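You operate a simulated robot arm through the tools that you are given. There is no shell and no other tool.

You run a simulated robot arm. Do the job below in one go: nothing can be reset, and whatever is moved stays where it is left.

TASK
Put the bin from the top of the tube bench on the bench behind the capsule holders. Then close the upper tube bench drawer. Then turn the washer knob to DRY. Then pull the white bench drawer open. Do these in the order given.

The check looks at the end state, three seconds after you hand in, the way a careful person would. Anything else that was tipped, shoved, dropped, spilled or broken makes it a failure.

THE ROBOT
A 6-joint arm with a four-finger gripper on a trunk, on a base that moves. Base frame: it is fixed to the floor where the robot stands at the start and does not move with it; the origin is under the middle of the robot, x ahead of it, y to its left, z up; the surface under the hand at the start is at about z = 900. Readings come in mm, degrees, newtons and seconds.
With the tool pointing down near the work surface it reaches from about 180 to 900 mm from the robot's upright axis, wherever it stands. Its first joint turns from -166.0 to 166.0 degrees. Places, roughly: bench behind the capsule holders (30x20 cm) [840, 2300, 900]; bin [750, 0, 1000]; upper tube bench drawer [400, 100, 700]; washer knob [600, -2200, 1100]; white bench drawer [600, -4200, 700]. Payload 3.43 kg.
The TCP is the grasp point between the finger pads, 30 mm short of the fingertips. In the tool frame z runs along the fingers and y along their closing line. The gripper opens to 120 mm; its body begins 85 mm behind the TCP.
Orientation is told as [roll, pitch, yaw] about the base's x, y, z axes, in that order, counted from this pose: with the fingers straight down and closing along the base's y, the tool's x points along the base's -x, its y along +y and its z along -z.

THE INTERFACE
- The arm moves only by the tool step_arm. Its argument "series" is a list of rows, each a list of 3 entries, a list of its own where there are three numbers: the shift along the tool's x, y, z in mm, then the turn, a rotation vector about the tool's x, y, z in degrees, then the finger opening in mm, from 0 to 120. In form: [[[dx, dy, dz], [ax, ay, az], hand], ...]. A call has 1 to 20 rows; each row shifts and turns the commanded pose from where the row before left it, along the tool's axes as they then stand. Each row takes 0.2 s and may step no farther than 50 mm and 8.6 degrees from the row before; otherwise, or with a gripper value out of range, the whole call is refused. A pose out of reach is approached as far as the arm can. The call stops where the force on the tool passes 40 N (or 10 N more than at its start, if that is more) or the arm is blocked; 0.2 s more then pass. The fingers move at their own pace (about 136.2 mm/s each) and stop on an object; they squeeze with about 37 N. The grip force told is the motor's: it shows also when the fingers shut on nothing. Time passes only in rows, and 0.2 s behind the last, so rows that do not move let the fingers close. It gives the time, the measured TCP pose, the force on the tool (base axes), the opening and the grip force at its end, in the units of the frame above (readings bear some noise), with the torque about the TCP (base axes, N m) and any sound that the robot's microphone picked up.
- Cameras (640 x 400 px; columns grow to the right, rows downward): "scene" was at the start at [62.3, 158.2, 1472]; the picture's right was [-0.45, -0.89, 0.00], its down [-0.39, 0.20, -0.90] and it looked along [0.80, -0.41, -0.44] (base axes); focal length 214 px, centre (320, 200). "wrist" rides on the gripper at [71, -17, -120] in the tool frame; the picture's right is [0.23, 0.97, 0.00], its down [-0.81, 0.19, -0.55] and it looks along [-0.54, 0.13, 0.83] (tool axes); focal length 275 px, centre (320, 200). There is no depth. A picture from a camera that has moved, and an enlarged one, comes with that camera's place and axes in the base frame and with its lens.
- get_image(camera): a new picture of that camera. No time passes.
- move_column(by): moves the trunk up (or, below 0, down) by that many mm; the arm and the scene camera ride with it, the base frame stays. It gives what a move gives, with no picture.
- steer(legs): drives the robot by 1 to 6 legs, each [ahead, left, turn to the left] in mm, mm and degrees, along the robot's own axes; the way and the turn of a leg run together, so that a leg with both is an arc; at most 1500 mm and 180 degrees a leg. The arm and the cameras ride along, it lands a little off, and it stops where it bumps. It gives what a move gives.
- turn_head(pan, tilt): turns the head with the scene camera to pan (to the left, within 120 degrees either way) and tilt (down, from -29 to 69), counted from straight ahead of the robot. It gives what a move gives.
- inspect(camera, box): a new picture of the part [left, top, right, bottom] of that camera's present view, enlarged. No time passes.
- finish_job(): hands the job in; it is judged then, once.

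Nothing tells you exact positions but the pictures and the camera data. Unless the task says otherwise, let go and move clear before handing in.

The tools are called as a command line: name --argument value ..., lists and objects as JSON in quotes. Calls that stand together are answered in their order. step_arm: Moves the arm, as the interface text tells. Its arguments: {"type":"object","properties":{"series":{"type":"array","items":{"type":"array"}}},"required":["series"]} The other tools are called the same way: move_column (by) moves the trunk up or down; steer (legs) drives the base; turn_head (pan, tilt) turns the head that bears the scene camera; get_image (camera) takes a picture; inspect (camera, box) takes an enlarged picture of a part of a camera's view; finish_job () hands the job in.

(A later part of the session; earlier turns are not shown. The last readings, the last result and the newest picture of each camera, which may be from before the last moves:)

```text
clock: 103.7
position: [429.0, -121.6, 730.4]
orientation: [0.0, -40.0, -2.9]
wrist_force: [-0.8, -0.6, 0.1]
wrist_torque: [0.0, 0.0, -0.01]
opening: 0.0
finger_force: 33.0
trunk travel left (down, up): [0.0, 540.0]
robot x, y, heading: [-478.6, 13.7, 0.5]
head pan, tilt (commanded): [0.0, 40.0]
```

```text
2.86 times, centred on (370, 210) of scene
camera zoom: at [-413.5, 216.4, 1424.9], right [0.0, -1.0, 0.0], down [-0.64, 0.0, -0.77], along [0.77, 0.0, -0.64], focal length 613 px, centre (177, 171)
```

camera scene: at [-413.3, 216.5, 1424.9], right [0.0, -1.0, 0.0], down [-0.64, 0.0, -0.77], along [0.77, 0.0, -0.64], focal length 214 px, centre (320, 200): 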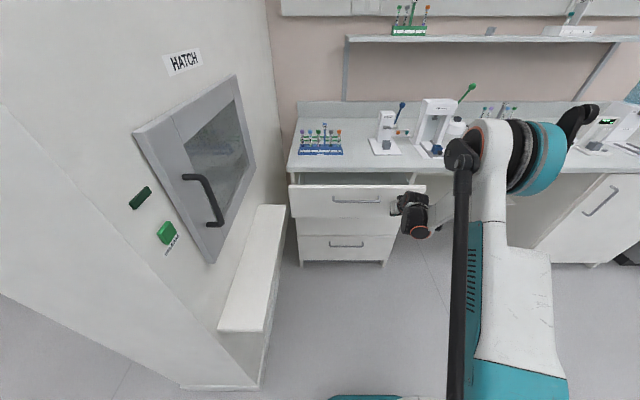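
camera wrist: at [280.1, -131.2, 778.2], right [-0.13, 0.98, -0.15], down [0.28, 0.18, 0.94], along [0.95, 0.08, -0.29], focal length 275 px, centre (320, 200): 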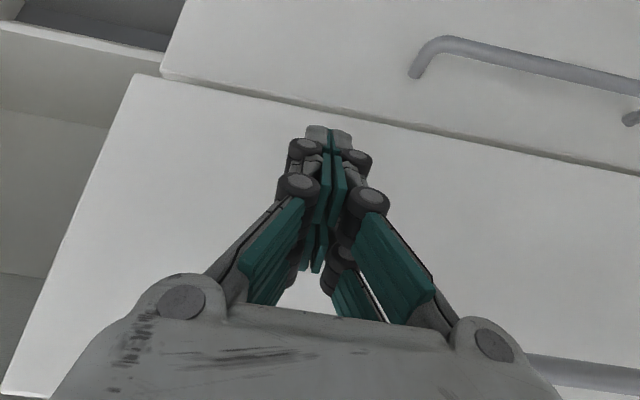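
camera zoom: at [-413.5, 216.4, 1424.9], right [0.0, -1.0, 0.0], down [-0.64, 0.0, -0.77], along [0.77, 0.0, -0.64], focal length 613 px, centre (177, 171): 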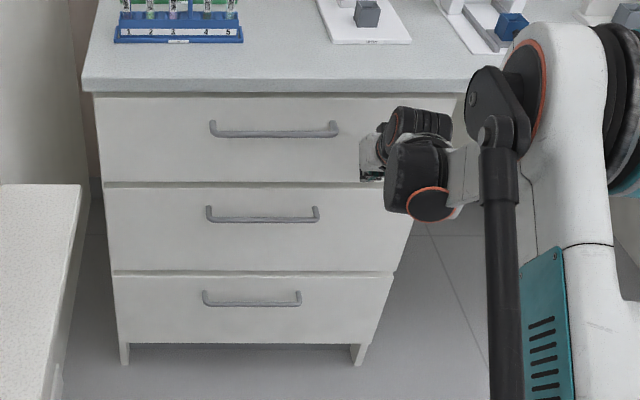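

step_arm --series '[[[-2.8, 0.2, 3.2], [0, 0, 0], 0], [[-2.8, 0.2, 3.2], [0, 0, 0], 0], [[-2.8, 0.2, 3.2], [0, 0, 0], 0], [[0, 0, 0], [0, 0, 0], 0]]'

inspect --camera "scene" --box '[280, 140, 460, 280]'

```text
clock: 104.5
position: [435.1, -122.5, 728.6]
orientation: [0.1, -39.4, -3.0]
wrist_force: [-15.7, 0.7, 6.0]
wrist_torque: [0.05, -0.11, 0.11]
opening: 0.1
finger_force: 33.1
trunk travel left (down, up): [0.0, 540.0]
robot x, y, heading: [-475.6, 14.9, 0.3]
head pan, tilt (commanded): [0.0, 40.0]
stopped in row 3: the force on the tool passed its limit at 48 N (the readings are from after the stop); the commanded pose is now the measured one
```

```text
2.86 times, centred on (370, 210) of scene
camera zoom: at [-415.8, 216.7, 1425.1], right [0.0, -1.0, 0.0], down [-0.64, 0.0, -0.77], along [0.77, 0.0, -0.64], focal length 613 px, centre (177, 171)
```

zoom: 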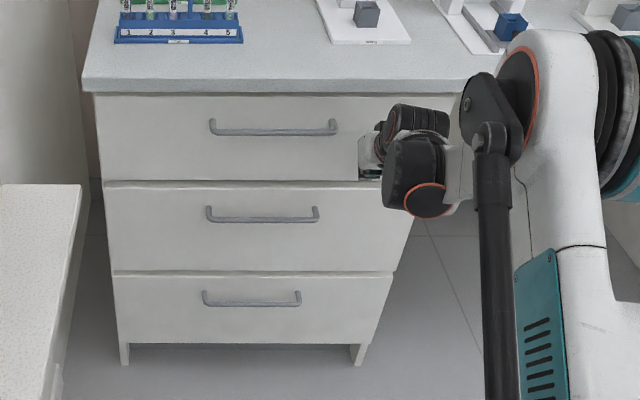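

The drawer reached its end stop (48 N), flush with the others. I back off and check that it stays shut.

step_arm --series '[[[8, 0, -7], [0, 0, 0], 0], [[23, 0, -19.3], [0, 0, 0], 0], [[23, 0, -19.3], [0, 0, 0], 0], [[10, 0, -40], [0, 0, 0], 0], [[10, 0, -40], [0, 0, 0], 0], [[-10, 0, -46], [0, 0, 0], 0], [[-10, 0, -46], [0, 0, 0], 0], [[-10, 0, -46], [0, 0, 0], 0], [[0, 0, 0], [0, 0, 0], 0]]'

get_image --camera "scene"

inspect --camera "scene" --box '[280, 140, 460, 280]'

```text
clock: 106.5
position: [231.7, -113.5, 902.4]
orientation: [0.0, -39.6, -2.9]
wrist_force: [-0.3, -0.1, -0.5]
wrist_torque: [-0.01, -0.01, 0.01]
opening: 0.1
finger_force: 33.8
trunk travel left (down, up): [0.0, 540.0]
robot x, y, heading: [-480.5, 17.5, -0.3]
head pan, tilt (commanded): [0.0, 40.0]
```

```text
taken
camera scene: at [-414.7, 216.6, 1424.9], right [0.0, -1.0, 0.0], down [-0.64, 0.0, -0.77], along [0.77, 0.0, -0.64], focal length 214 px, centre (320, 200)
```

scene: 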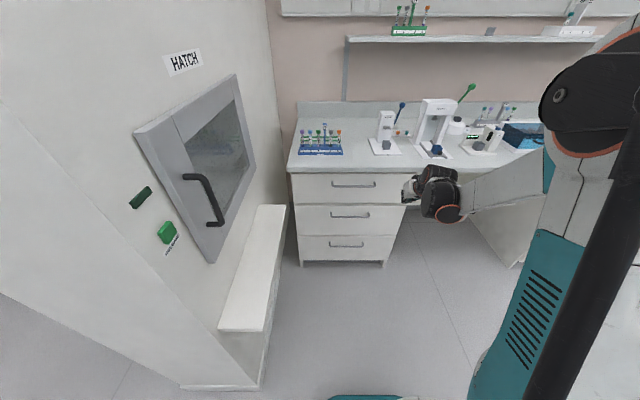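

```text
2.86 times, centred on (370, 210) of scene
camera zoom: at [-414.7, 216.6, 1424.9], right [0.0, -1.0, 0.0], down [-0.64, 0.0, -0.77], along [0.77, 0.0, -0.64], focal length 613 px, centre (177, 171)
```

zoom: 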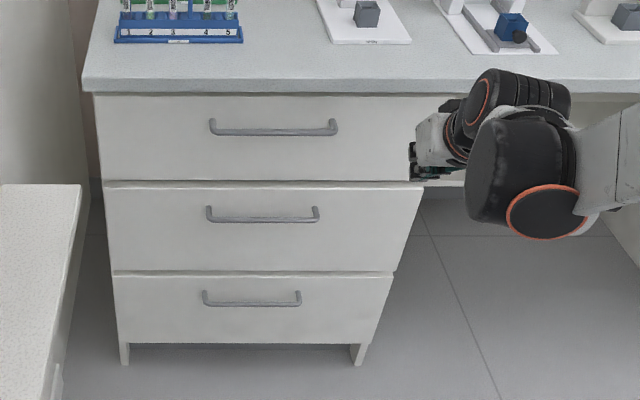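

The upper drawer is closed and stays flush. Next: the washer at y≈−2200. I raise and retract the arm, then look to the right.

step_arm --series '[[[-25.7, 0, -30.6], [0, 0, 0], 0], [[-25.7, 0, -30.6], [0, 0, 0], 0], [[-25.7, 0, -30.6], [0, 0, 0], 0], [[-25.7, 0, -30.6], [0, 0, 0], 0], [[-25.7, 0, -30.6], [0, 0, 0], 0], [[30.6, 20, -25.7], [0, 0, 0], 0], [[30.6, 20, -25.7], [0, 0, 0], 0], [[30.6, 20, -25.7], [0, 0, 0], 0], [[30.6, 20, -25.7], [0, 0, 0], 0], [[30.6, 20, -25.7], [0, 0, 0], 0], [[30.6, 20, -25.7], [0, 0, 0], 0], [[0, 0, 0], [0, 0, 0], 0]]'

turn_head --pan -90 --tilt 20

get_image --camera "scene"

```text
clock: 109.0
position: [0.6, 24.2, 1102.3]
orientation: [0.1, -39.6, -3.0]
wrist_force: [-0.8, 0.9, 0.5]
wrist_torque: [-0.02, 0.01, 0.0]
opening: 0.0
finger_force: 33.4
trunk travel left (down, up): [0.0, 540.0]
robot x, y, heading: [-478.0, 18.4, 0.3]
head pan, tilt (commanded): [0.0, 40.0]
```

```text
clock: 110.7
position: [1.3, 23.9, 1101.3]
orientation: [-0.1, -39.6, -3.0]
wrist_force: [-0.7, -0.2, 0.5]
wrist_torque: [-0.02, 0.02, -0.01]
opening: 0.0
finger_force: 33.5
trunk travel left (down, up): [0.0, 540.0]
robot x, y, heading: [-476.7, 15.1, 0.1]
head pan, tilt (commanded): [-90.0, 20.0]
```

```text
taken
camera scene: at [-498.8, 123.1, 1456.3], right [-1.0, 0.0, 0.0], down [0.0, 0.34, -0.94], along [0.0, -0.94, -0.34], focal length 214 px, centre (320, 200)
```

scene: 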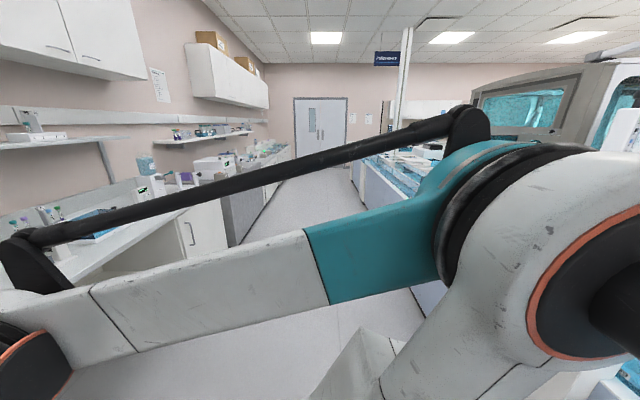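

The aisle to the right looks clear. I drive right about 1.2 m and look for the washer.

steer --legs '[[0, -1250, 0]]'

turn_head --pan -40 --tilt 15

get_image --camera "scene"

get_image --camera "wrist"

```text
clock: 117.0
position: [-18.6, -1239.0, 1102.5]
orientation: [0.0, -39.5, -5.1]
wrist_force: [-0.8, -0.6, -0.3]
wrist_torque: [0.0, -0.01, 0.02]
opening: 0.0
finger_force: 33.4
trunk travel left (down, up): [0.0, 540.0]
robot x, y, heading: [-494.4, -1227.5, -1.8]
head pan, tilt (commanded): [-90.0, 20.0]
```

```text
clock: 118.2
position: [-17.4, -1238.3, 1102.5]
orientation: [0.1, -39.6, -5.1]
wrist_force: [0.1, 0.2, -0.3]
wrist_torque: [0.02, 0.01, 0.0]
opening: 0.0
finger_force: 33.4
trunk travel left (down, up): [0.0, 540.0]
robot x, y, heading: [-497.9, -1229.9, -1.9]
head pan, tilt (commanded): [-40.0, 15.0]
```

```text
taken
camera scene: at [-440.9, -1090.2, 1464.5], right [-0.67, -0.74, 0.0], down [-0.19, 0.17, -0.97], along [0.72, -0.65, -0.26], focal length 214 px, centre (320, 200)
```

scene: 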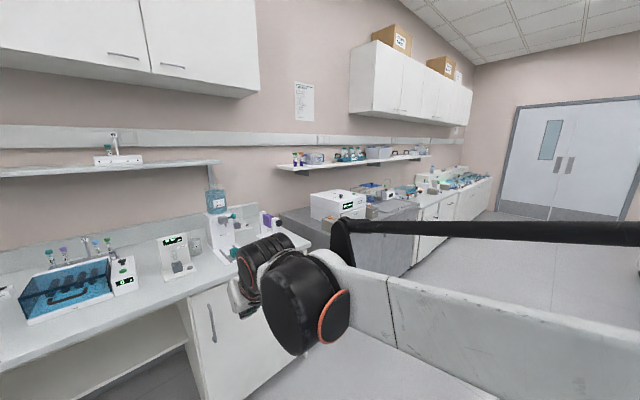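

```text
taken
camera wrist: at [-149.4, -1243.0, 1149.8], right [-0.09, 0.99, -0.15], down [0.29, 0.17, 0.94], along [0.95, 0.04, -0.3], focal length 275 px, centre (320, 200)
```

wrist: 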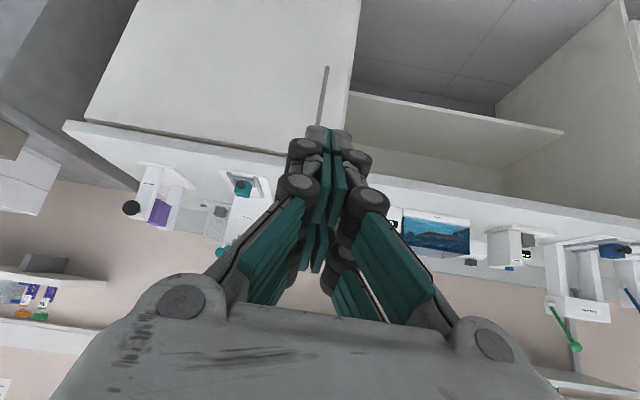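

inspect --camera "scene" --box '[260, 150, 460, 275]'

```text
3.20 times, centred on (360, 212) of scene
camera zoom: at [-440.9, -1090.2, 1464.5], right [-0.67, -0.74, 0.0], down [-0.19, 0.17, -0.97], along [0.72, -0.65, -0.26], focal length 686 px, centre (192, 160)
```

zoom: 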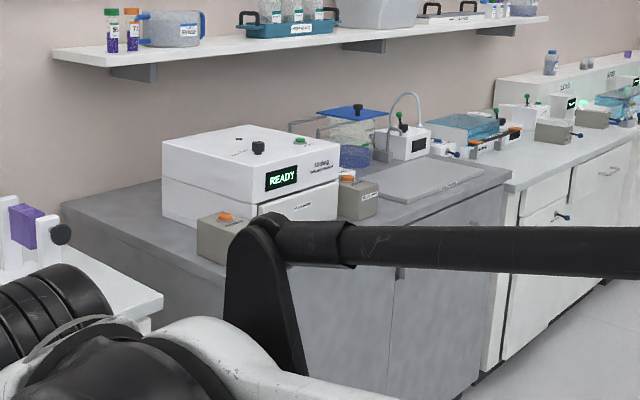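

The washer is the white box with a READY display; its black knob is on top, so I'll turn it from above. I straighten the tool to point down, raise it, and drive in front of the washer.

step_arm --series '[[[0, 0, 0], [0, 7.92, 0], 0], [[0, 0, 0], [0, 7.92, 0], 0], [[0, 0, 0], [0, 7.92, 0], 0], [[0, 0, 0], [0, 7.92, 0], 0], [[0, 0, 0], [0, 7.92, 0], 0], [[0, 0, -40], [0, 0, 0], 0], [[0, 0, -40], [0, 0, 0], 0], [[0, 0, -40], [0, 0, 0], 0], [[0, 0, -40], [0, 0, 0], 0], [[0, 0, 0], [0, 0, 0], 0]]'

steer --legs '[[0, -960, 1.9]]'

turn_head --pan -5 --tilt 25

get_image --camera "scene"

```text
clock: 120.4
position: [-21.4, -1239.1, 1266.0]
orientation: [0.0, -0.1, -5.2]
wrist_force: [0.8, -0.3, 0.6]
wrist_torque: [0.03, 0.0, -0.02]
opening: 0.1
finger_force: 33.1
trunk travel left (down, up): [0.0, 540.0]
robot x, y, heading: [-498.4, -1226.7, -1.9]
head pan, tilt (commanded): [-40.0, 15.0]
```

```text
clock: 125.2
position: [-30.6, -2142.8, 1265.2]
orientation: [0.0, -0.1, -2.6]
wrist_force: [0.0, 0.1, 0.5]
wrist_torque: [-0.02, -0.01, -0.01]
opening: 0.0
finger_force: 33.7
trunk travel left (down, up): [0.0, 540.0]
robot x, y, heading: [-506.8, -2156.6, 0.6]
head pan, tilt (commanded): [-40.0, 15.0]
```

```text
clock: 126.2
position: [-30.4, -2144.1, 1264.4]
orientation: [-0.1, 0.0, -2.7]
wrist_force: [0.0, 0.3, -0.5]
wrist_torque: [-0.01, 0.0, -0.01]
opening: 0.0
finger_force: 33.1
trunk travel left (down, up): [0.0, 540.0]
robot x, y, heading: [-507.3, -2153.5, 0.8]
head pan, tilt (commanded): [-5.0, 25.0]
```

```text
taken
camera scene: at [-438.4, -1961.2, 1448.3], right [-0.08, -1.0, 0.0], down [-0.42, 0.03, -0.91], along [0.9, -0.07, -0.42], focal length 214 px, centre (320, 200)
```

scene: 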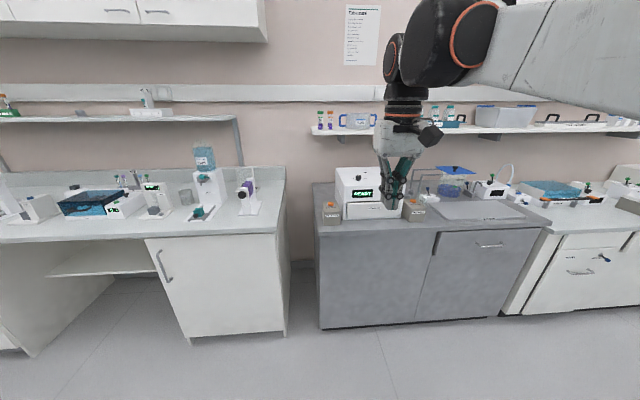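

steer --legs '[[410, -40, 0]]'

turn_head --pan -15 --tilt 35

get_image --camera "scene"

get_image --camera "wrist"

```text
clock: 128.8
position: [382.3, -2178.1, 1265.2]
orientation: [-0.1, 0.0, -2.6]
wrist_force: [-0.4, 0.3, 0.0]
wrist_torque: [0.02, -0.01, 0.0]
opening: 0.0
finger_force: 33.7
trunk travel left (down, up): [0.0, 540.0]
robot x, y, heading: [-97.5, -2193.2, 0.7]
head pan, tilt (commanded): [-5.0, 25.0]
```

```text
clock: 129.5
position: [383.4, -2179.1, 1265.2]
orientation: [0.0, 0.0, -2.6]
wrist_force: [-0.5, 0.3, -0.6]
wrist_torque: [-0.01, 0.0, 0.02]
opening: 0.0
finger_force: 33.4
trunk travel left (down, up): [0.0, 540.0]
robot x, y, heading: [-92.1, -2187.5, 0.5]
head pan, tilt (commanded): [-15.0, 35.0]
```

```text
taken
camera scene: at [-28.7, -2005.5, 1439.1], right [-0.17, -0.98, 0.0], down [-0.5, 0.09, -0.86], along [0.85, -0.15, -0.51], focal length 214 px, centre (320, 200)
```

scene: 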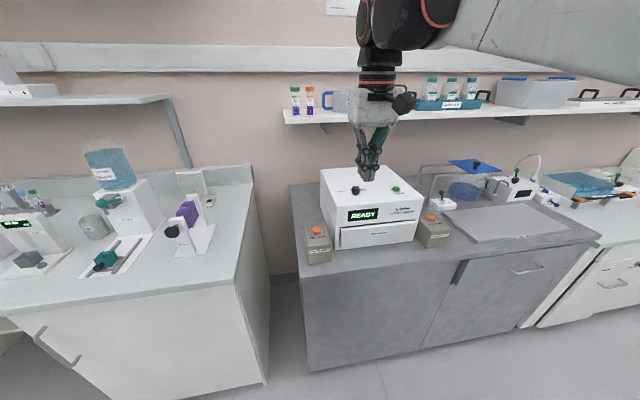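

```text
taken
camera wrist: at [311.5, -2191.5, 1385.9], right [-0.19, 0.98, 0.0], down [0.82, 0.15, 0.55], along [0.54, 0.1, -0.83], focal length 275 px, centre (320, 200)
```

wrist: 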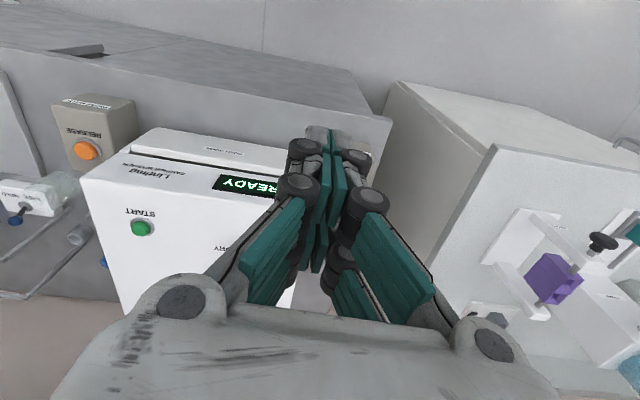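

inspect --camera "scene" --box '[310, 160, 430, 235]'

```text
5.33 times, centred on (370, 198) of scene
camera zoom: at [-28.7, -2005.5, 1439.1], right [-0.17, -0.98, 0.0], down [-0.5, 0.09, -0.86], along [0.85, -0.15, -0.51], focal length 1144 px, centre (53, 213)
```

zoom: 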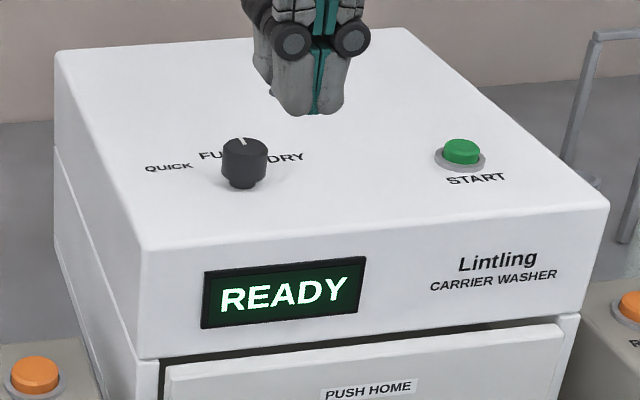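

The knob has a white pointer at FULL; QUICK is left and DRY is right of it (clockwise from above). I open the fingers and move so the wrist camera sees the knob from above.

step_arm --series '[[[-33, -17, 0], [0, 0, 0], 60], [[-33, -17, 0], [0, 0, 0], 120], [[-33, -17, 0], [0, 0, 0], 120], [[0, 0, 0], [0, 0, 0], 120], [[0, 0, 0], [0, 0, 0], 120]]'

get_image --camera "wrist"

```text
clock: 130.7
position: [480.1, -2235.2, 1265.3]
orientation: [0.0, -0.1, -2.6]
wrist_force: [-0.5, 0.5, 0.8]
wrist_torque: [0.0, -0.03, 0.0]
opening: 119.7
finger_force: 0.0
trunk travel left (down, up): [0.0, 540.0]
robot x, y, heading: [-95.5, -2187.8, 0.9]
head pan, tilt (commanded): [-15.0, 35.0]
```

```text
taken
camera wrist: at [407.9, -2247.3, 1385.1], right [-0.19, 0.98, 0.0], down [0.82, 0.15, 0.55], along [0.54, 0.1, -0.83], focal length 275 px, centre (320, 200)
```

wrist: 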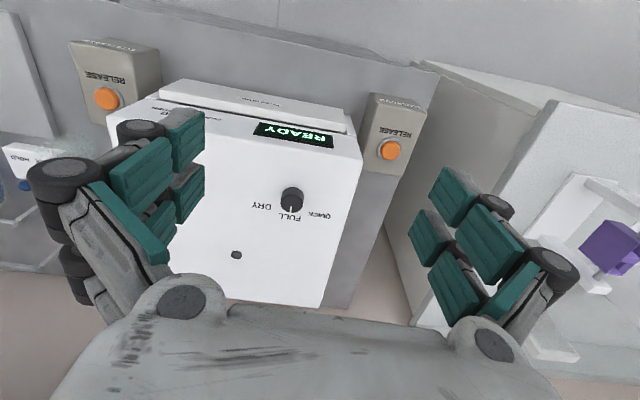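

inspect --camera "wrist" --box '[220, 110, 360, 280]'

```text
2.35 times, centred on (290, 195) of wrist
camera zoom: at [407.9, -2247.3, 1385.1], right [-0.19, 0.98, 0.0], down [0.82, 0.15, 0.55], along [0.54, 0.1, -0.83], focal length 648 px, centre (391, 212)
```

zoom: 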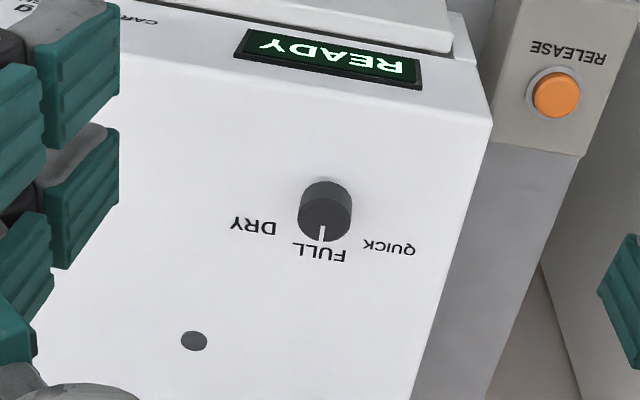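

Knob centre is near (607, −2246), top z≈1092; FULL is straight ahead (+x) and DRY about −55° clockwise. I move above the knob to measure it precisely.

step_arm --series '[[[-31.8, -1.3, 16], [0, 0, 0], 120], [[-31.8, -1.3, 16], [0, 0, 0], 120], [[-31.8, -1.3, 16], [0, 0, 0], 120], [[-31.8, -1.3, 16], [0, 0, 0], 120], [[0, 0, 0], [0, 0, 0], 120]]'

get_image --camera "wrist"

inspect --camera "wrist" --box '[240, 20, 400, 140]'

inspect --camera "scene" --box '[310, 120, 430, 235]'

```text
clock: 131.9
position: [608.8, -2244.2, 1197.2]
orientation: [0.1, 0.1, -2.6]
wrist_force: [0.9, -0.4, -0.1]
wrist_torque: [-0.03, 0.04, 0.01]
opening: 120.0
finger_force: 0.0
trunk travel left (down, up): [0.0, 540.0]
robot x, y, heading: [-97.4, -2188.5, 0.5]
head pan, tilt (commanded): [-15.0, 35.0]
```

```text
taken
camera wrist: at [538.2, -2256.9, 1319.7], right [-0.19, 0.98, 0.0], down [0.82, 0.15, 0.55], along [0.54, 0.1, -0.83], focal length 275 px, centre (320, 200)
```

wrist: 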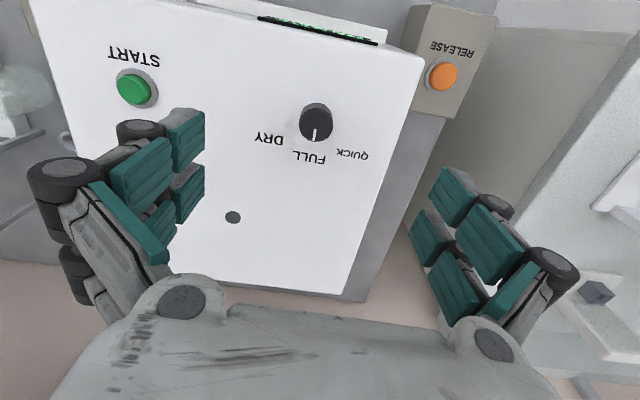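

```text
3.33 times, centred on (320, 80) of wrist
camera zoom: at [538.2, -2256.9, 1319.7], right [-0.19, 0.98, 0.0], down [0.82, 0.15, 0.55], along [0.54, 0.1, -0.83], focal length 918 px, centre (320, 600)
```

zoom: 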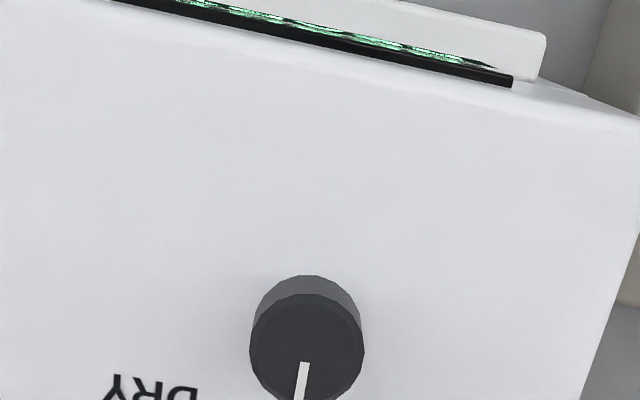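

```text
3.48 times, centred on (370, 178) of scene
camera zoom: at [-31.4, -2011.9, 1432.5], right [-0.25, -0.97, 0.0], down [-0.56, 0.14, -0.82], along [0.79, -0.2, -0.57], focal length 746 px, centre (146, 278)
```

zoom: 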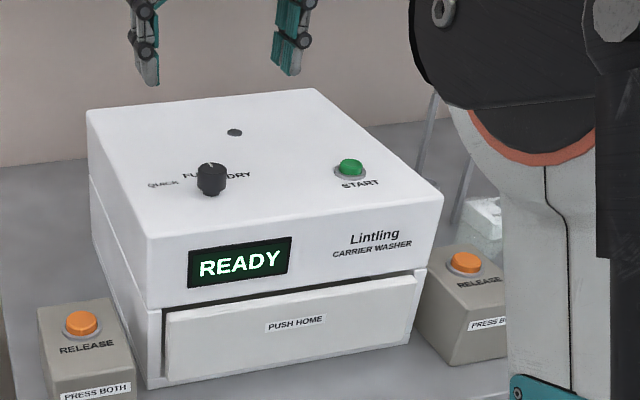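

The knob is 29 mm wide with its axis about 2.5 mm ahead and 3 mm right of the TCP, top at z≈1092. I correct, narrow the fingers to 80 mm and lower to just above the knob.

step_arm --series '[[[-2.6, -2.9, 20], [0, 0, 0], 80], [[0, 0, 20], [0, 0, 0], 80], [[0, 0, 20], [0, 0, 0], 80], [[0, 0, 0], [0, 0, 0], 80]]'

get_image --camera "wrist"

inspect --camera "wrist" --box '[240, 60, 400, 200]'

inspect --camera "scene" --box '[310, 140, 410, 220]'

```text
clock: 132.9
position: [608.1, -2249.0, 1141.2]
orientation: [0.1, 0.0, -2.6]
wrist_force: [0.2, 0.0, -0.3]
wrist_torque: [0.01, 0.04, -0.01]
opening: 80.1
finger_force: 0.1
trunk travel left (down, up): [0.0, 540.0]
robot x, y, heading: [-94.8, -2189.1, 0.6]
head pan, tilt (commanded): [-15.0, 35.0]
```

```text
taken
camera wrist: at [537.6, -2260.6, 1261.7], right [-0.19, 0.98, 0.0], down [0.82, 0.15, 0.55], along [0.54, 0.1, -0.83], focal length 275 px, centre (320, 200)
```

wrist: 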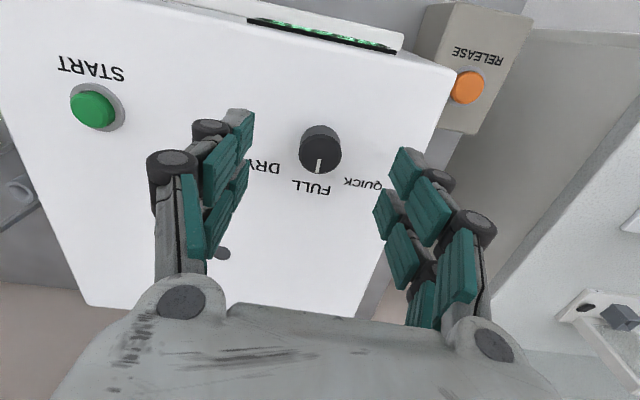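

```text
2.86 times, centred on (320, 130) of wrist
camera zoom: at [537.6, -2260.6, 1261.7], right [-0.19, 0.98, 0.0], down [0.82, 0.15, 0.55], along [0.54, 0.1, -0.83], focal length 786 px, centre (320, 400)
```

zoom: 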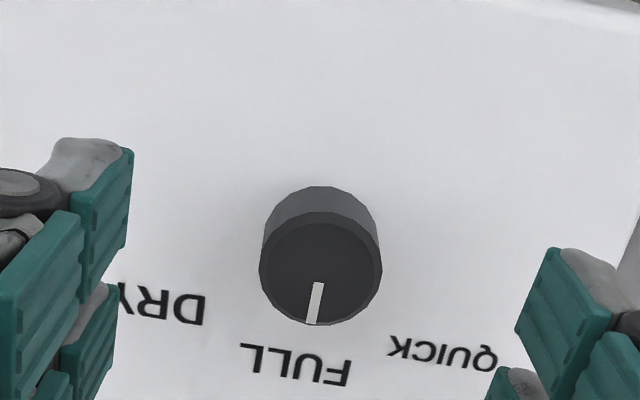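

```text
5.00 times, centred on (360, 180) of scene
camera zoom: at [-31.9, -2011.9, 1432.5], right [-0.25, -0.97, 0.0], down [-0.56, 0.14, -0.82], along [0.79, -0.2, -0.57], focal length 1072 px, centre (120, 300)
```

zoom: 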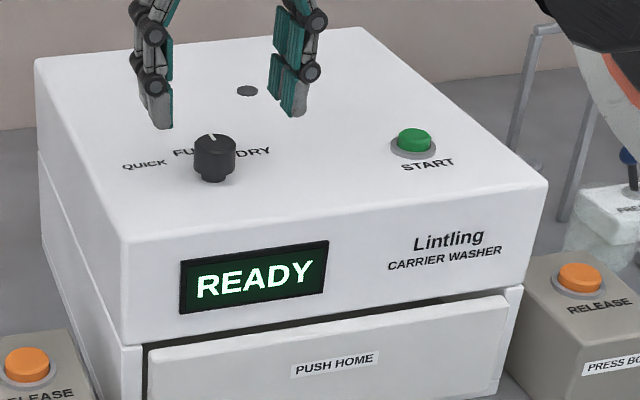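

The knob sits laterally centred between the fingers. I lower a bit more so the knob is between the fingertips, then check alignment again.

step_arm --series '[[[0, 0, 8], [0, 0, 0], 80], [[0, 0, 8], [0, 0, 0], 80], [[0, 0, 8], [0, 0, 0], 80], [[0, 0, 0], [0, 0, 0], 80]]'

get_image --camera "wrist"

inspect --camera "wrist" --box '[200, 80, 440, 230]'

inspect --camera "scene" --box '[320, 140, 400, 200]'

```text
clock: 133.9
position: [607.5, -2248.0, 1117.9]
orientation: [0.0, 0.0, -2.6]
wrist_force: [-0.4, 1.0, -0.2]
wrist_torque: [0.01, -0.02, 0.03]
opening: 79.9
finger_force: 0.1
trunk travel left (down, up): [0.0, 540.0]
robot x, y, heading: [-94.3, -2186.8, 0.3]
head pan, tilt (commanded): [-15.0, 35.0]
```

```text
taken
camera wrist: at [536.6, -2260.6, 1237.6], right [-0.19, 0.98, 0.0], down [0.82, 0.15, 0.55], along [0.54, 0.1, -0.83], focal length 275 px, centre (320, 200)
```

wrist: 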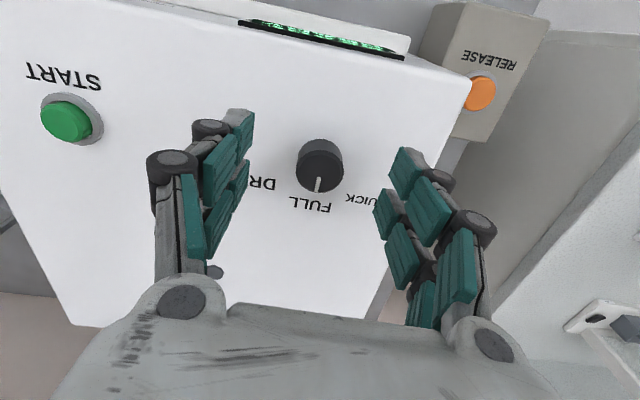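

```text
2.67 times, centred on (320, 155) of wrist
camera zoom: at [536.6, -2260.6, 1237.6], right [-0.19, 0.98, 0.0], down [0.82, 0.15, 0.55], along [0.54, 0.1, -0.83], focal length 734 px, centre (320, 320)
```

zoom: 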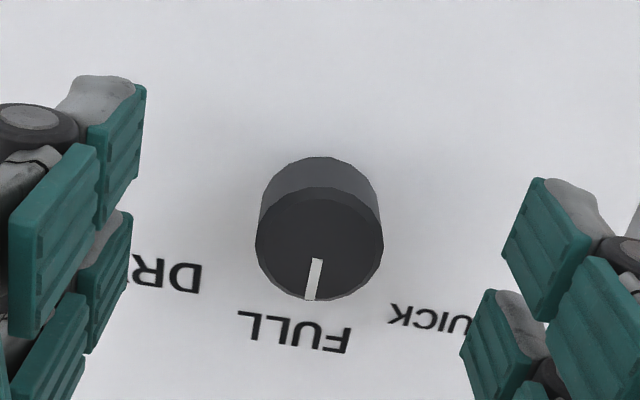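

```text
6.67 times, centred on (360, 170) of scene
camera zoom: at [-32.0, -2011.9, 1432.5], right [-0.25, -0.97, 0.0], down [-0.56, 0.14, -0.82], along [0.79, -0.2, -0.57], focal length 1430 px, centre (53, 400)
```

zoom: 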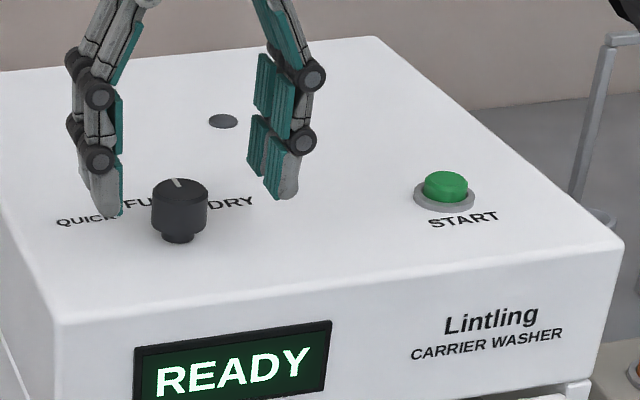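

Alignment is good (knob axis within ~0.5 mm of the TCP, top ≈20 mm below it). I lower 6 mm more and close on the knob.

step_arm --series '[[[0, 0, 3], [0, 0, 0], 80], [[0, 0, 3], [0, 0, 0], 80], [[0, 0, 0], [0, 0, 0], 60], [[0, 0, 0], [0, 0, 0], 45], [[0, 0, 0], [0, 0, 0], 35], [[0, 0, 0], [0, 0, 0], 20], [[0, 0, 0], [0, 0, 0], 15], [[0, 0, 0], [0, 0, 0], 15]]'

inspect --camera "wrist" --box '[200, 80, 440, 230]'

inspect --camera "scene" --box '[320, 140, 400, 200]'

```text
clock: 135.7
position: [608.7, -2245.9, 1112.5]
orientation: [0.0, 0.0, -2.5]
wrist_force: [-0.2, 6.9, -1.8]
wrist_torque: [0.26, -0.01, 0.05]
opening: 29.3
finger_force: 44.9
trunk travel left (down, up): [0.0, 540.0]
robot x, y, heading: [-92.1, -2190.9, 0.6]
head pan, tilt (commanded): [-15.0, 35.0]
```

```text
2.67 times, centred on (320, 155) of wrist
camera zoom: at [537.2, -2259.3, 1232.5], right [-0.19, 0.98, 0.0], down [0.82, 0.16, 0.55], along [0.54, 0.1, -0.83], focal length 734 px, centre (320, 320)
```

zoom: 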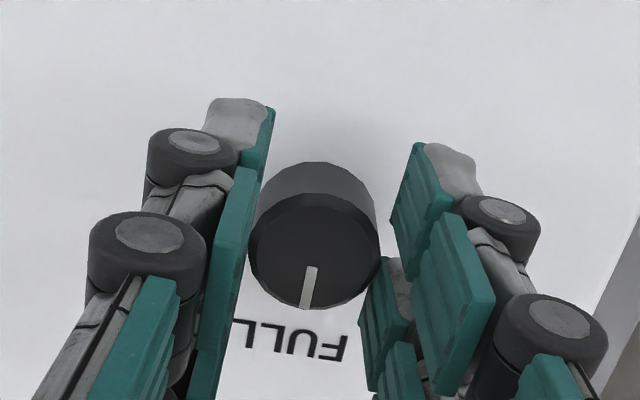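

```text
6.67 times, centred on (360, 170) of scene
camera zoom: at [-32.0, -2011.0, 1432.4], right [-0.25, -0.97, 0.0], down [-0.56, 0.14, -0.82], along [0.79, -0.2, -0.57], focal length 1430 px, centre (53, 400)
```

zoom: 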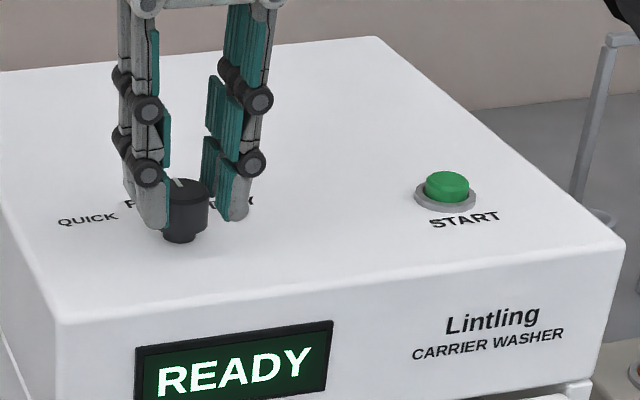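

The fingers hold the knob (29 mm, small side force). I relieve it slightly and start turning clockwise.

step_arm --series '[[[0, 0.8, 0], [0, 0, 0], 10], [[0, 0, 0], [0, 0, 5], 10], [[0, 0, 0], [0, 0, 6.5], 10], [[0, 0, 0], [0, 0, 6.5], 10], [[0, 0, 0], [0, 0, 0], 10]]'

inspect --camera "wrist" --box '[200, 80, 440, 230]'

inspect --camera "scene" --box '[320, 140, 400, 200]'

```text
clock: 136.9
position: [608.2, -2244.7, 1112.0]
orientation: [0.0, 0.0, -20.6]
wrist_force: [14.9, 9.7, 17.5]
wrist_torque: [0.29, -0.72, 0.08]
opening: 29.3
finger_force: 44.9
trunk travel left (down, up): [0.0, 540.0]
robot x, y, heading: [-98.2, -2187.4, 0.5]
head pan, tilt (commanded): [-15.0, 35.0]
```

```text
2.67 times, centred on (320, 155) of wrist
camera zoom: at [536.7, -2234.5, 1232.3], right [0.13, 0.99, 0.0], down [0.83, -0.11, 0.55], along [0.55, -0.07, -0.83], focal length 734 px, centre (320, 320)
```

zoom: 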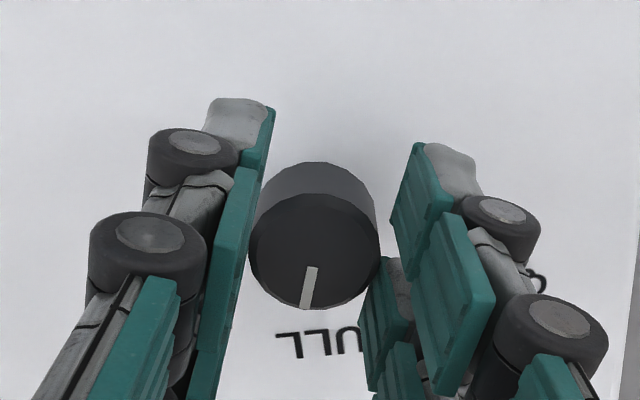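

```text
6.67 times, centred on (360, 170) of scene
camera zoom: at [-31.7, -2010.6, 1432.4], right [-0.25, -0.97, 0.0], down [-0.56, 0.14, -0.82], along [0.79, -0.2, -0.57], focal length 1430 px, centre (53, 400)
```

zoom: 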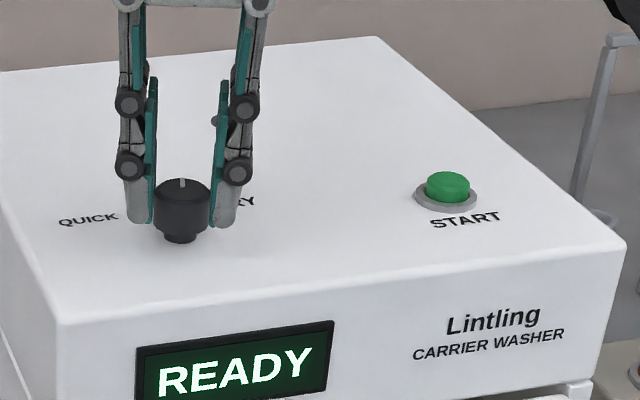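

The knob turns with the hand (18° so far), with some side force building up. I relieve that and continue.

step_arm --series '[[[-1.05, 1.46, -1.5], [0, 0, 0], 10], [[0, 0, 0], [0, 0, 6], 10], [[0, 0, 0], [0, 0, 6], 10], [[0, 0, 0], [0, 0, 0], 10]]'

inspect --camera "wrist" --box '[200, 80, 440, 230]'

```text
clock: 137.9
position: [608.8, -2244.9, 1112.4]
orientation: [-0.2, 0.1, -32.6]
wrist_force: [-4.9, 13.4, -15.0]
wrist_torque: [0.41, 0.12, 0.03]
opening: 29.4
finger_force: 45.0
trunk travel left (down, up): [0.0, 540.0]
robot x, y, heading: [-95.7, -2188.6, 0.8]
head pan, tilt (commanded): [-15.0, 35.0]
```

```text
2.67 times, centred on (320, 155) of wrist
camera zoom: at [541.2, -2218.6, 1232.6], right [0.33, 0.94, 0.0], down [0.79, -0.28, 0.55], along [0.52, -0.18, -0.83], focal length 734 px, centre (320, 320)
```

zoom: 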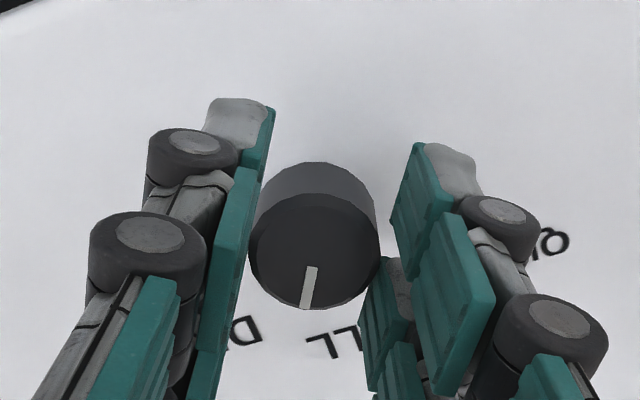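

step_arm --series '[[[0.98, 0.79, 0.8], [0, 0, 0], 10], [[0, 0, 0], [0, 0, 6], 10], [[0, 0, 0], [0, 0, 6], 10], [[0, 0, 0], [0, 0, 0], 10]]'

inspect --camera "wrist" --box '[200, 80, 440, 230]'

```text
clock: 138.9
position: [610.6, -2243.7, 1112.5]
orientation: [-0.1, 0.0, -44.6]
wrist_force: [0.5, 15.1, -5.0]
wrist_torque: [0.57, 0.08, 0.01]
opening: 29.1
finger_force: 45.2
trunk travel left (down, up): [0.0, 540.0]
robot x, y, heading: [-94.2, -2192.0, 0.4]
head pan, tilt (commanded): [-15.0, 35.0]
```

```text
2.67 times, centred on (320, 155) of wrist
camera zoom: at [548.2, -2203.7, 1232.4], right [0.52, 0.85, 0.0], down [0.71, -0.43, 0.55], along [0.47, -0.29, -0.83], focal length 734 px, centre (320, 320)
```

zoom: 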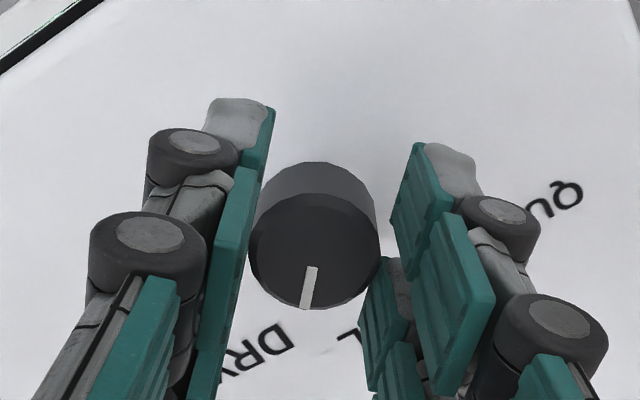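

step_arm --series '[[[0.84, 0.85, 0], [0, 0, 0], 10], [[0, 0, 0], [0, 0, 6], 10], [[0, 0, 0], [0, 0, 6], 10], [[0, 0, 0], [0, 0, 0], 10]]'

inspect --camera "wrist" --box '[200, 80, 440, 230]'

inspect --camera "scene" --box '[320, 140, 400, 200]'

```text
clock: 139.9
position: [611.5, -2241.8, 1110.9]
orientation: [0.0, -0.1, -56.6]
wrist_force: [13.5, 10.0, 9.5]
wrist_torque: [-0.13, -0.69, 0.44]
opening: 29.0
finger_force: 45.4
trunk travel left (down, up): [0.0, 540.0]
robot x, y, heading: [-92.8, -2192.1, 0.4]
head pan, tilt (commanded): [-15.0, 35.0]
```

```text
2.67 times, centred on (320, 155) of wrist
camera zoom: at [558.6, -2191.3, 1232.3], right [0.69, 0.73, 0.0], down [0.61, -0.57, 0.55], along [0.4, -0.38, -0.83], focal length 734 px, centre (320, 320)
```

zoom: 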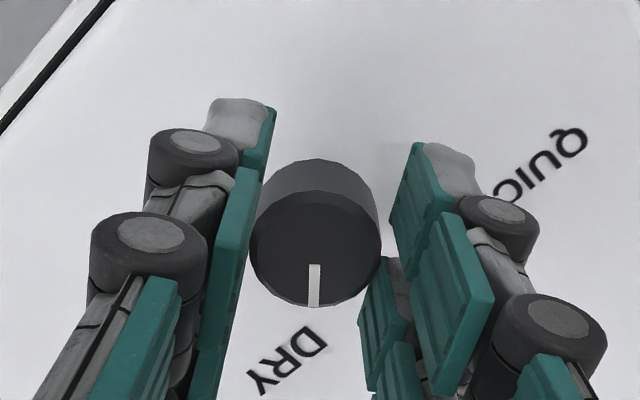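

```text
6.67 times, centred on (360, 170) of scene
camera zoom: at [-31.2, -2010.7, 1432.4], right [-0.25, -0.97, 0.0], down [-0.56, 0.14, -0.82], along [0.79, -0.2, -0.57], focal length 1430 px, centre (53, 400)
```

zoom: 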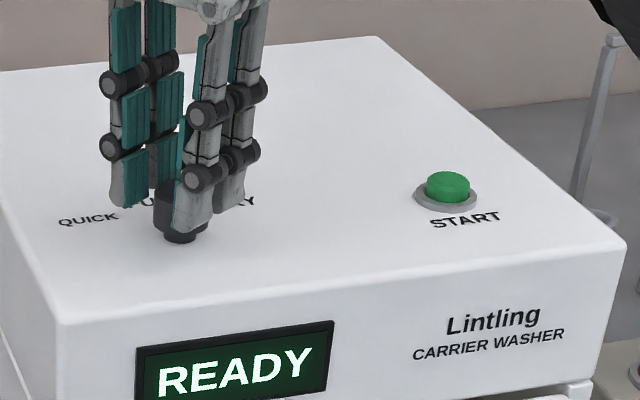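

The knob now resists (torque 0.44 N·m) and seems to have reached its end stop near DRY. I open the fingers and look at the pointer.

step_arm --series '[[[0, 0, 0], [0, 0, 0], 35], [[0, 0, 0], [0, 0, 0], 50], [[0, 0, 0], [0, 0, 0], 80], [[0, 0, 0], [0, 0, 0], 80]]'

inspect --camera "wrist" --box '[200, 80, 440, 230]'

inspect --camera "scene" --box '[320, 140, 400, 200]'

```text
clock: 140.9
position: [609.4, -2243.9, 1111.9]
orientation: [-0.1, 0.0, -56.6]
wrist_force: [0.7, -0.4, 0.4]
wrist_torque: [0.02, 0.04, -0.02]
opening: 80.1
finger_force: 0.0
trunk travel left (down, up): [0.0, 540.0]
robot x, y, heading: [-97.2, -2187.7, 0.7]
head pan, tilt (commanded): [-15.0, 35.0]
```

```text
2.67 times, centred on (320, 155) of wrist
camera zoom: at [557.5, -2192.5, 1232.4], right [0.69, 0.73, 0.0], down [0.61, -0.57, 0.55], along [0.4, -0.38, -0.83], focal length 734 px, centre (320, 320)
```

zoom: 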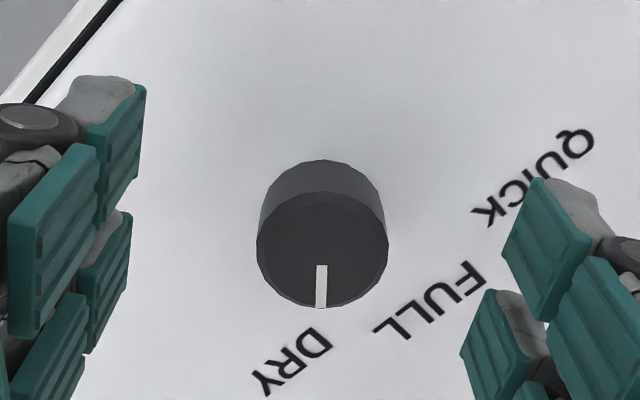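

```text
6.67 times, centred on (360, 170) of scene
camera zoom: at [-32.1, -2011.9, 1432.5], right [-0.25, -0.97, 0.0], down [-0.56, 0.14, -0.82], along [0.79, -0.2, -0.57], focal length 1430 px, centre (53, 400)
```

zoom: 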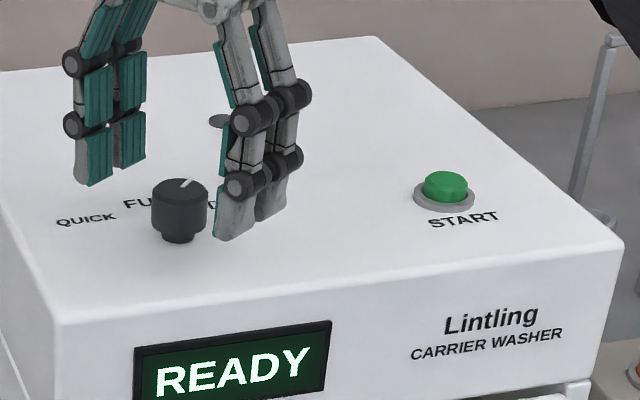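

The pointer now stands about 46–49° from FULL toward DRY, a few degrees short of the label's direction. I re-centre, grip again and test whether it turns any further.

step_arm --series '[[[1.7, 0, 0], [0, 0, 0], 80], [[0, 0, 0], [0, 0, 0], 50], [[0, 0, 0], [0, 0, 0], 35], [[0, 0, 0], [0, 0, 0], 20], [[0, 0, 0], [0, 0, 0], 10], [[0, 0, 0], [0, 0, 0], 10]]'

inspect --camera "wrist" --box '[200, 80, 440, 230]'

```text
clock: 142.3
position: [610.5, -2242.5, 1111.6]
orientation: [0.0, 0.1, -56.4]
wrist_force: [20.5, 8.8, 12.9]
wrist_torque: [0.18, -1.0, 0.15]
opening: 28.4
finger_force: 45.1
trunk travel left (down, up): [0.0, 540.0]
robot x, y, heading: [-96.7, -2190.4, 0.4]
head pan, tilt (commanded): [-15.0, 35.0]
```

```text
2.67 times, centred on (320, 155) of wrist
camera zoom: at [557.4, -2189.8, 1231.9], right [0.69, 0.73, 0.0], down [0.61, -0.57, 0.55], along [0.4, -0.38, -0.83], focal length 734 px, centre (320, 320)
```

zoom: 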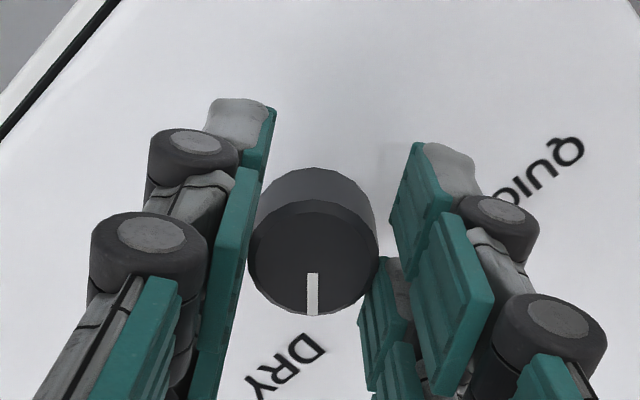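

step_arm --series '[[[0, 1.5, -0.5], [0, 0, 0], 10], [[0, 1.0, -0.5], [0, 0, 0], 10], [[0, 0, 0], [0, 0, 4], 10], [[0, 0, 0], [0, 0, 4], 10], [[0, 0, 0], [0, 0, 0], 10]]'

inspect --camera "wrist" --box '[200, 80, 440, 230]'

```text
clock: 143.5
position: [610.5, -2241.0, 1111.7]
orientation: [-0.1, 0.0, -64.5]
wrist_force: [1.7, 5.3, -13.2]
wrist_torque: [0.05, -0.25, 0.63]
opening: 29.0
finger_force: 45.6
trunk travel left (down, up): [0.0, 540.0]
robot x, y, heading: [-96.0, -2194.7, 0.7]
head pan, tilt (commanded): [-15.0, 35.0]
```

```text
2.67 times, centred on (320, 155) of wrist
camera zoom: at [566.7, -2183.1, 1232.2], right [0.78, 0.62, 0.0], down [0.52, -0.65, 0.55], along [0.34, -0.43, -0.83], focal length 734 px, centre (320, 320)
```

zoom: 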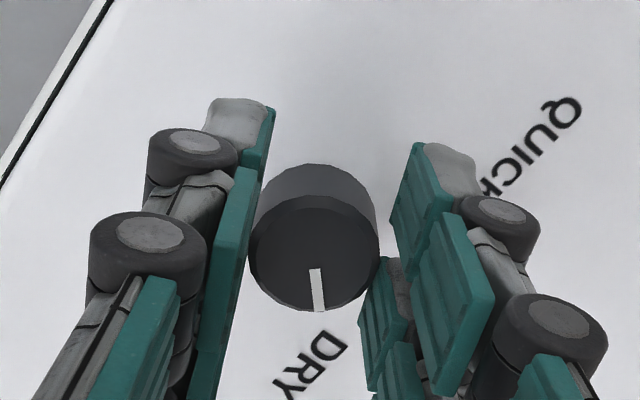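

It doesn't turn further (torque 0.63 N·m, fingers slip) – the knob is at its DRY end stop. I release and lift off.

step_arm --series '[[[0, 0, 0], [0, 0, 0], 35], [[0, 0, 0], [0, 0, 0], 50], [[0, 0, 0], [0, 0, 0], 90], [[0, 0, 0], [0, 0, 0], 90], [[0, 0, -20], [0, 0, 0], 90], [[0, 0, -40], [0, 0, 0], 90], [[0, 0, -40], [0, 0, 0], 90], [[0, 0, 0], [0, 0, 0], 90]]'

get_image --camera "wrist"

inspect --camera "wrist" --box '[240, 60, 400, 180]'

inspect --camera "scene" --box '[320, 140, 400, 200]'

```text
clock: 145.3
position: [611.1, -2240.4, 1212.7]
orientation: [0.1, 0.0, -64.7]
wrist_force: [-0.4, 0.5, -0.6]
wrist_torque: [-0.02, 0.0, 0.03]
opening: 90.0
finger_force: 0.0
trunk travel left (down, up): [0.0, 540.0]
robot x, y, heading: [-96.7, -2190.7, 0.4]
head pan, tilt (commanded): [-15.0, 35.0]
```

```text
taken
camera wrist: at [566.5, -2181.8, 1334.5], right [0.78, 0.63, 0.0], down [0.52, -0.65, 0.55], along [0.35, -0.43, -0.83], focal length 275 px, centre (320, 200)
```

wrist: 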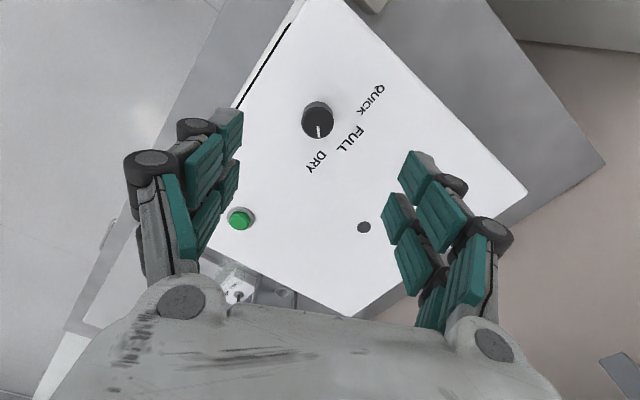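

```text
3.33 times, centred on (320, 120) of wrist
camera zoom: at [566.5, -2181.8, 1334.5], right [0.78, 0.63, 0.0], down [0.52, -0.65, 0.55], along [0.35, -0.43, -0.83], focal length 918 px, centre (320, 467)
```

zoom: 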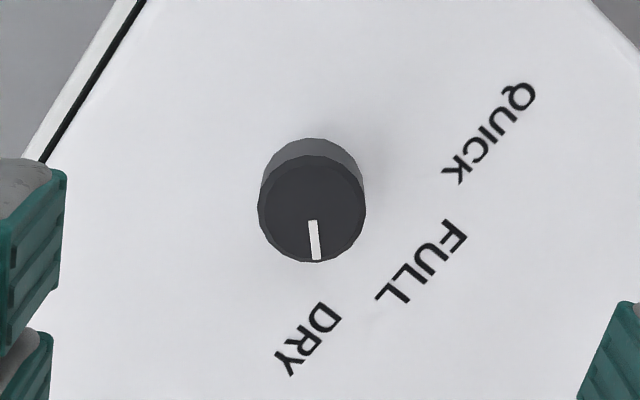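

```text
6.67 times, centred on (360, 170) of scene
camera zoom: at [-32.1, -2011.8, 1432.5], right [-0.25, -0.97, 0.0], down [-0.56, 0.14, -0.82], along [0.79, -0.2, -0.57], focal length 1430 px, centre (53, 400)
```

zoom: 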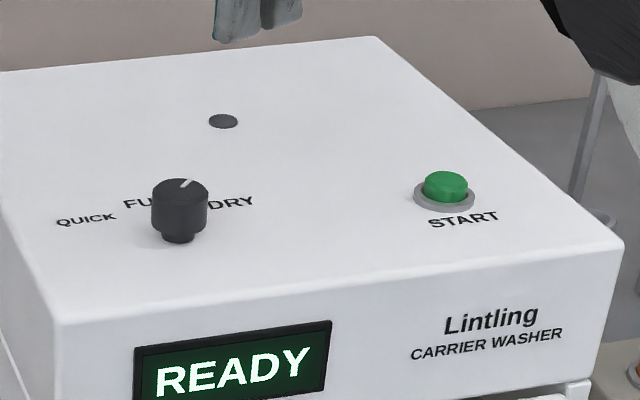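

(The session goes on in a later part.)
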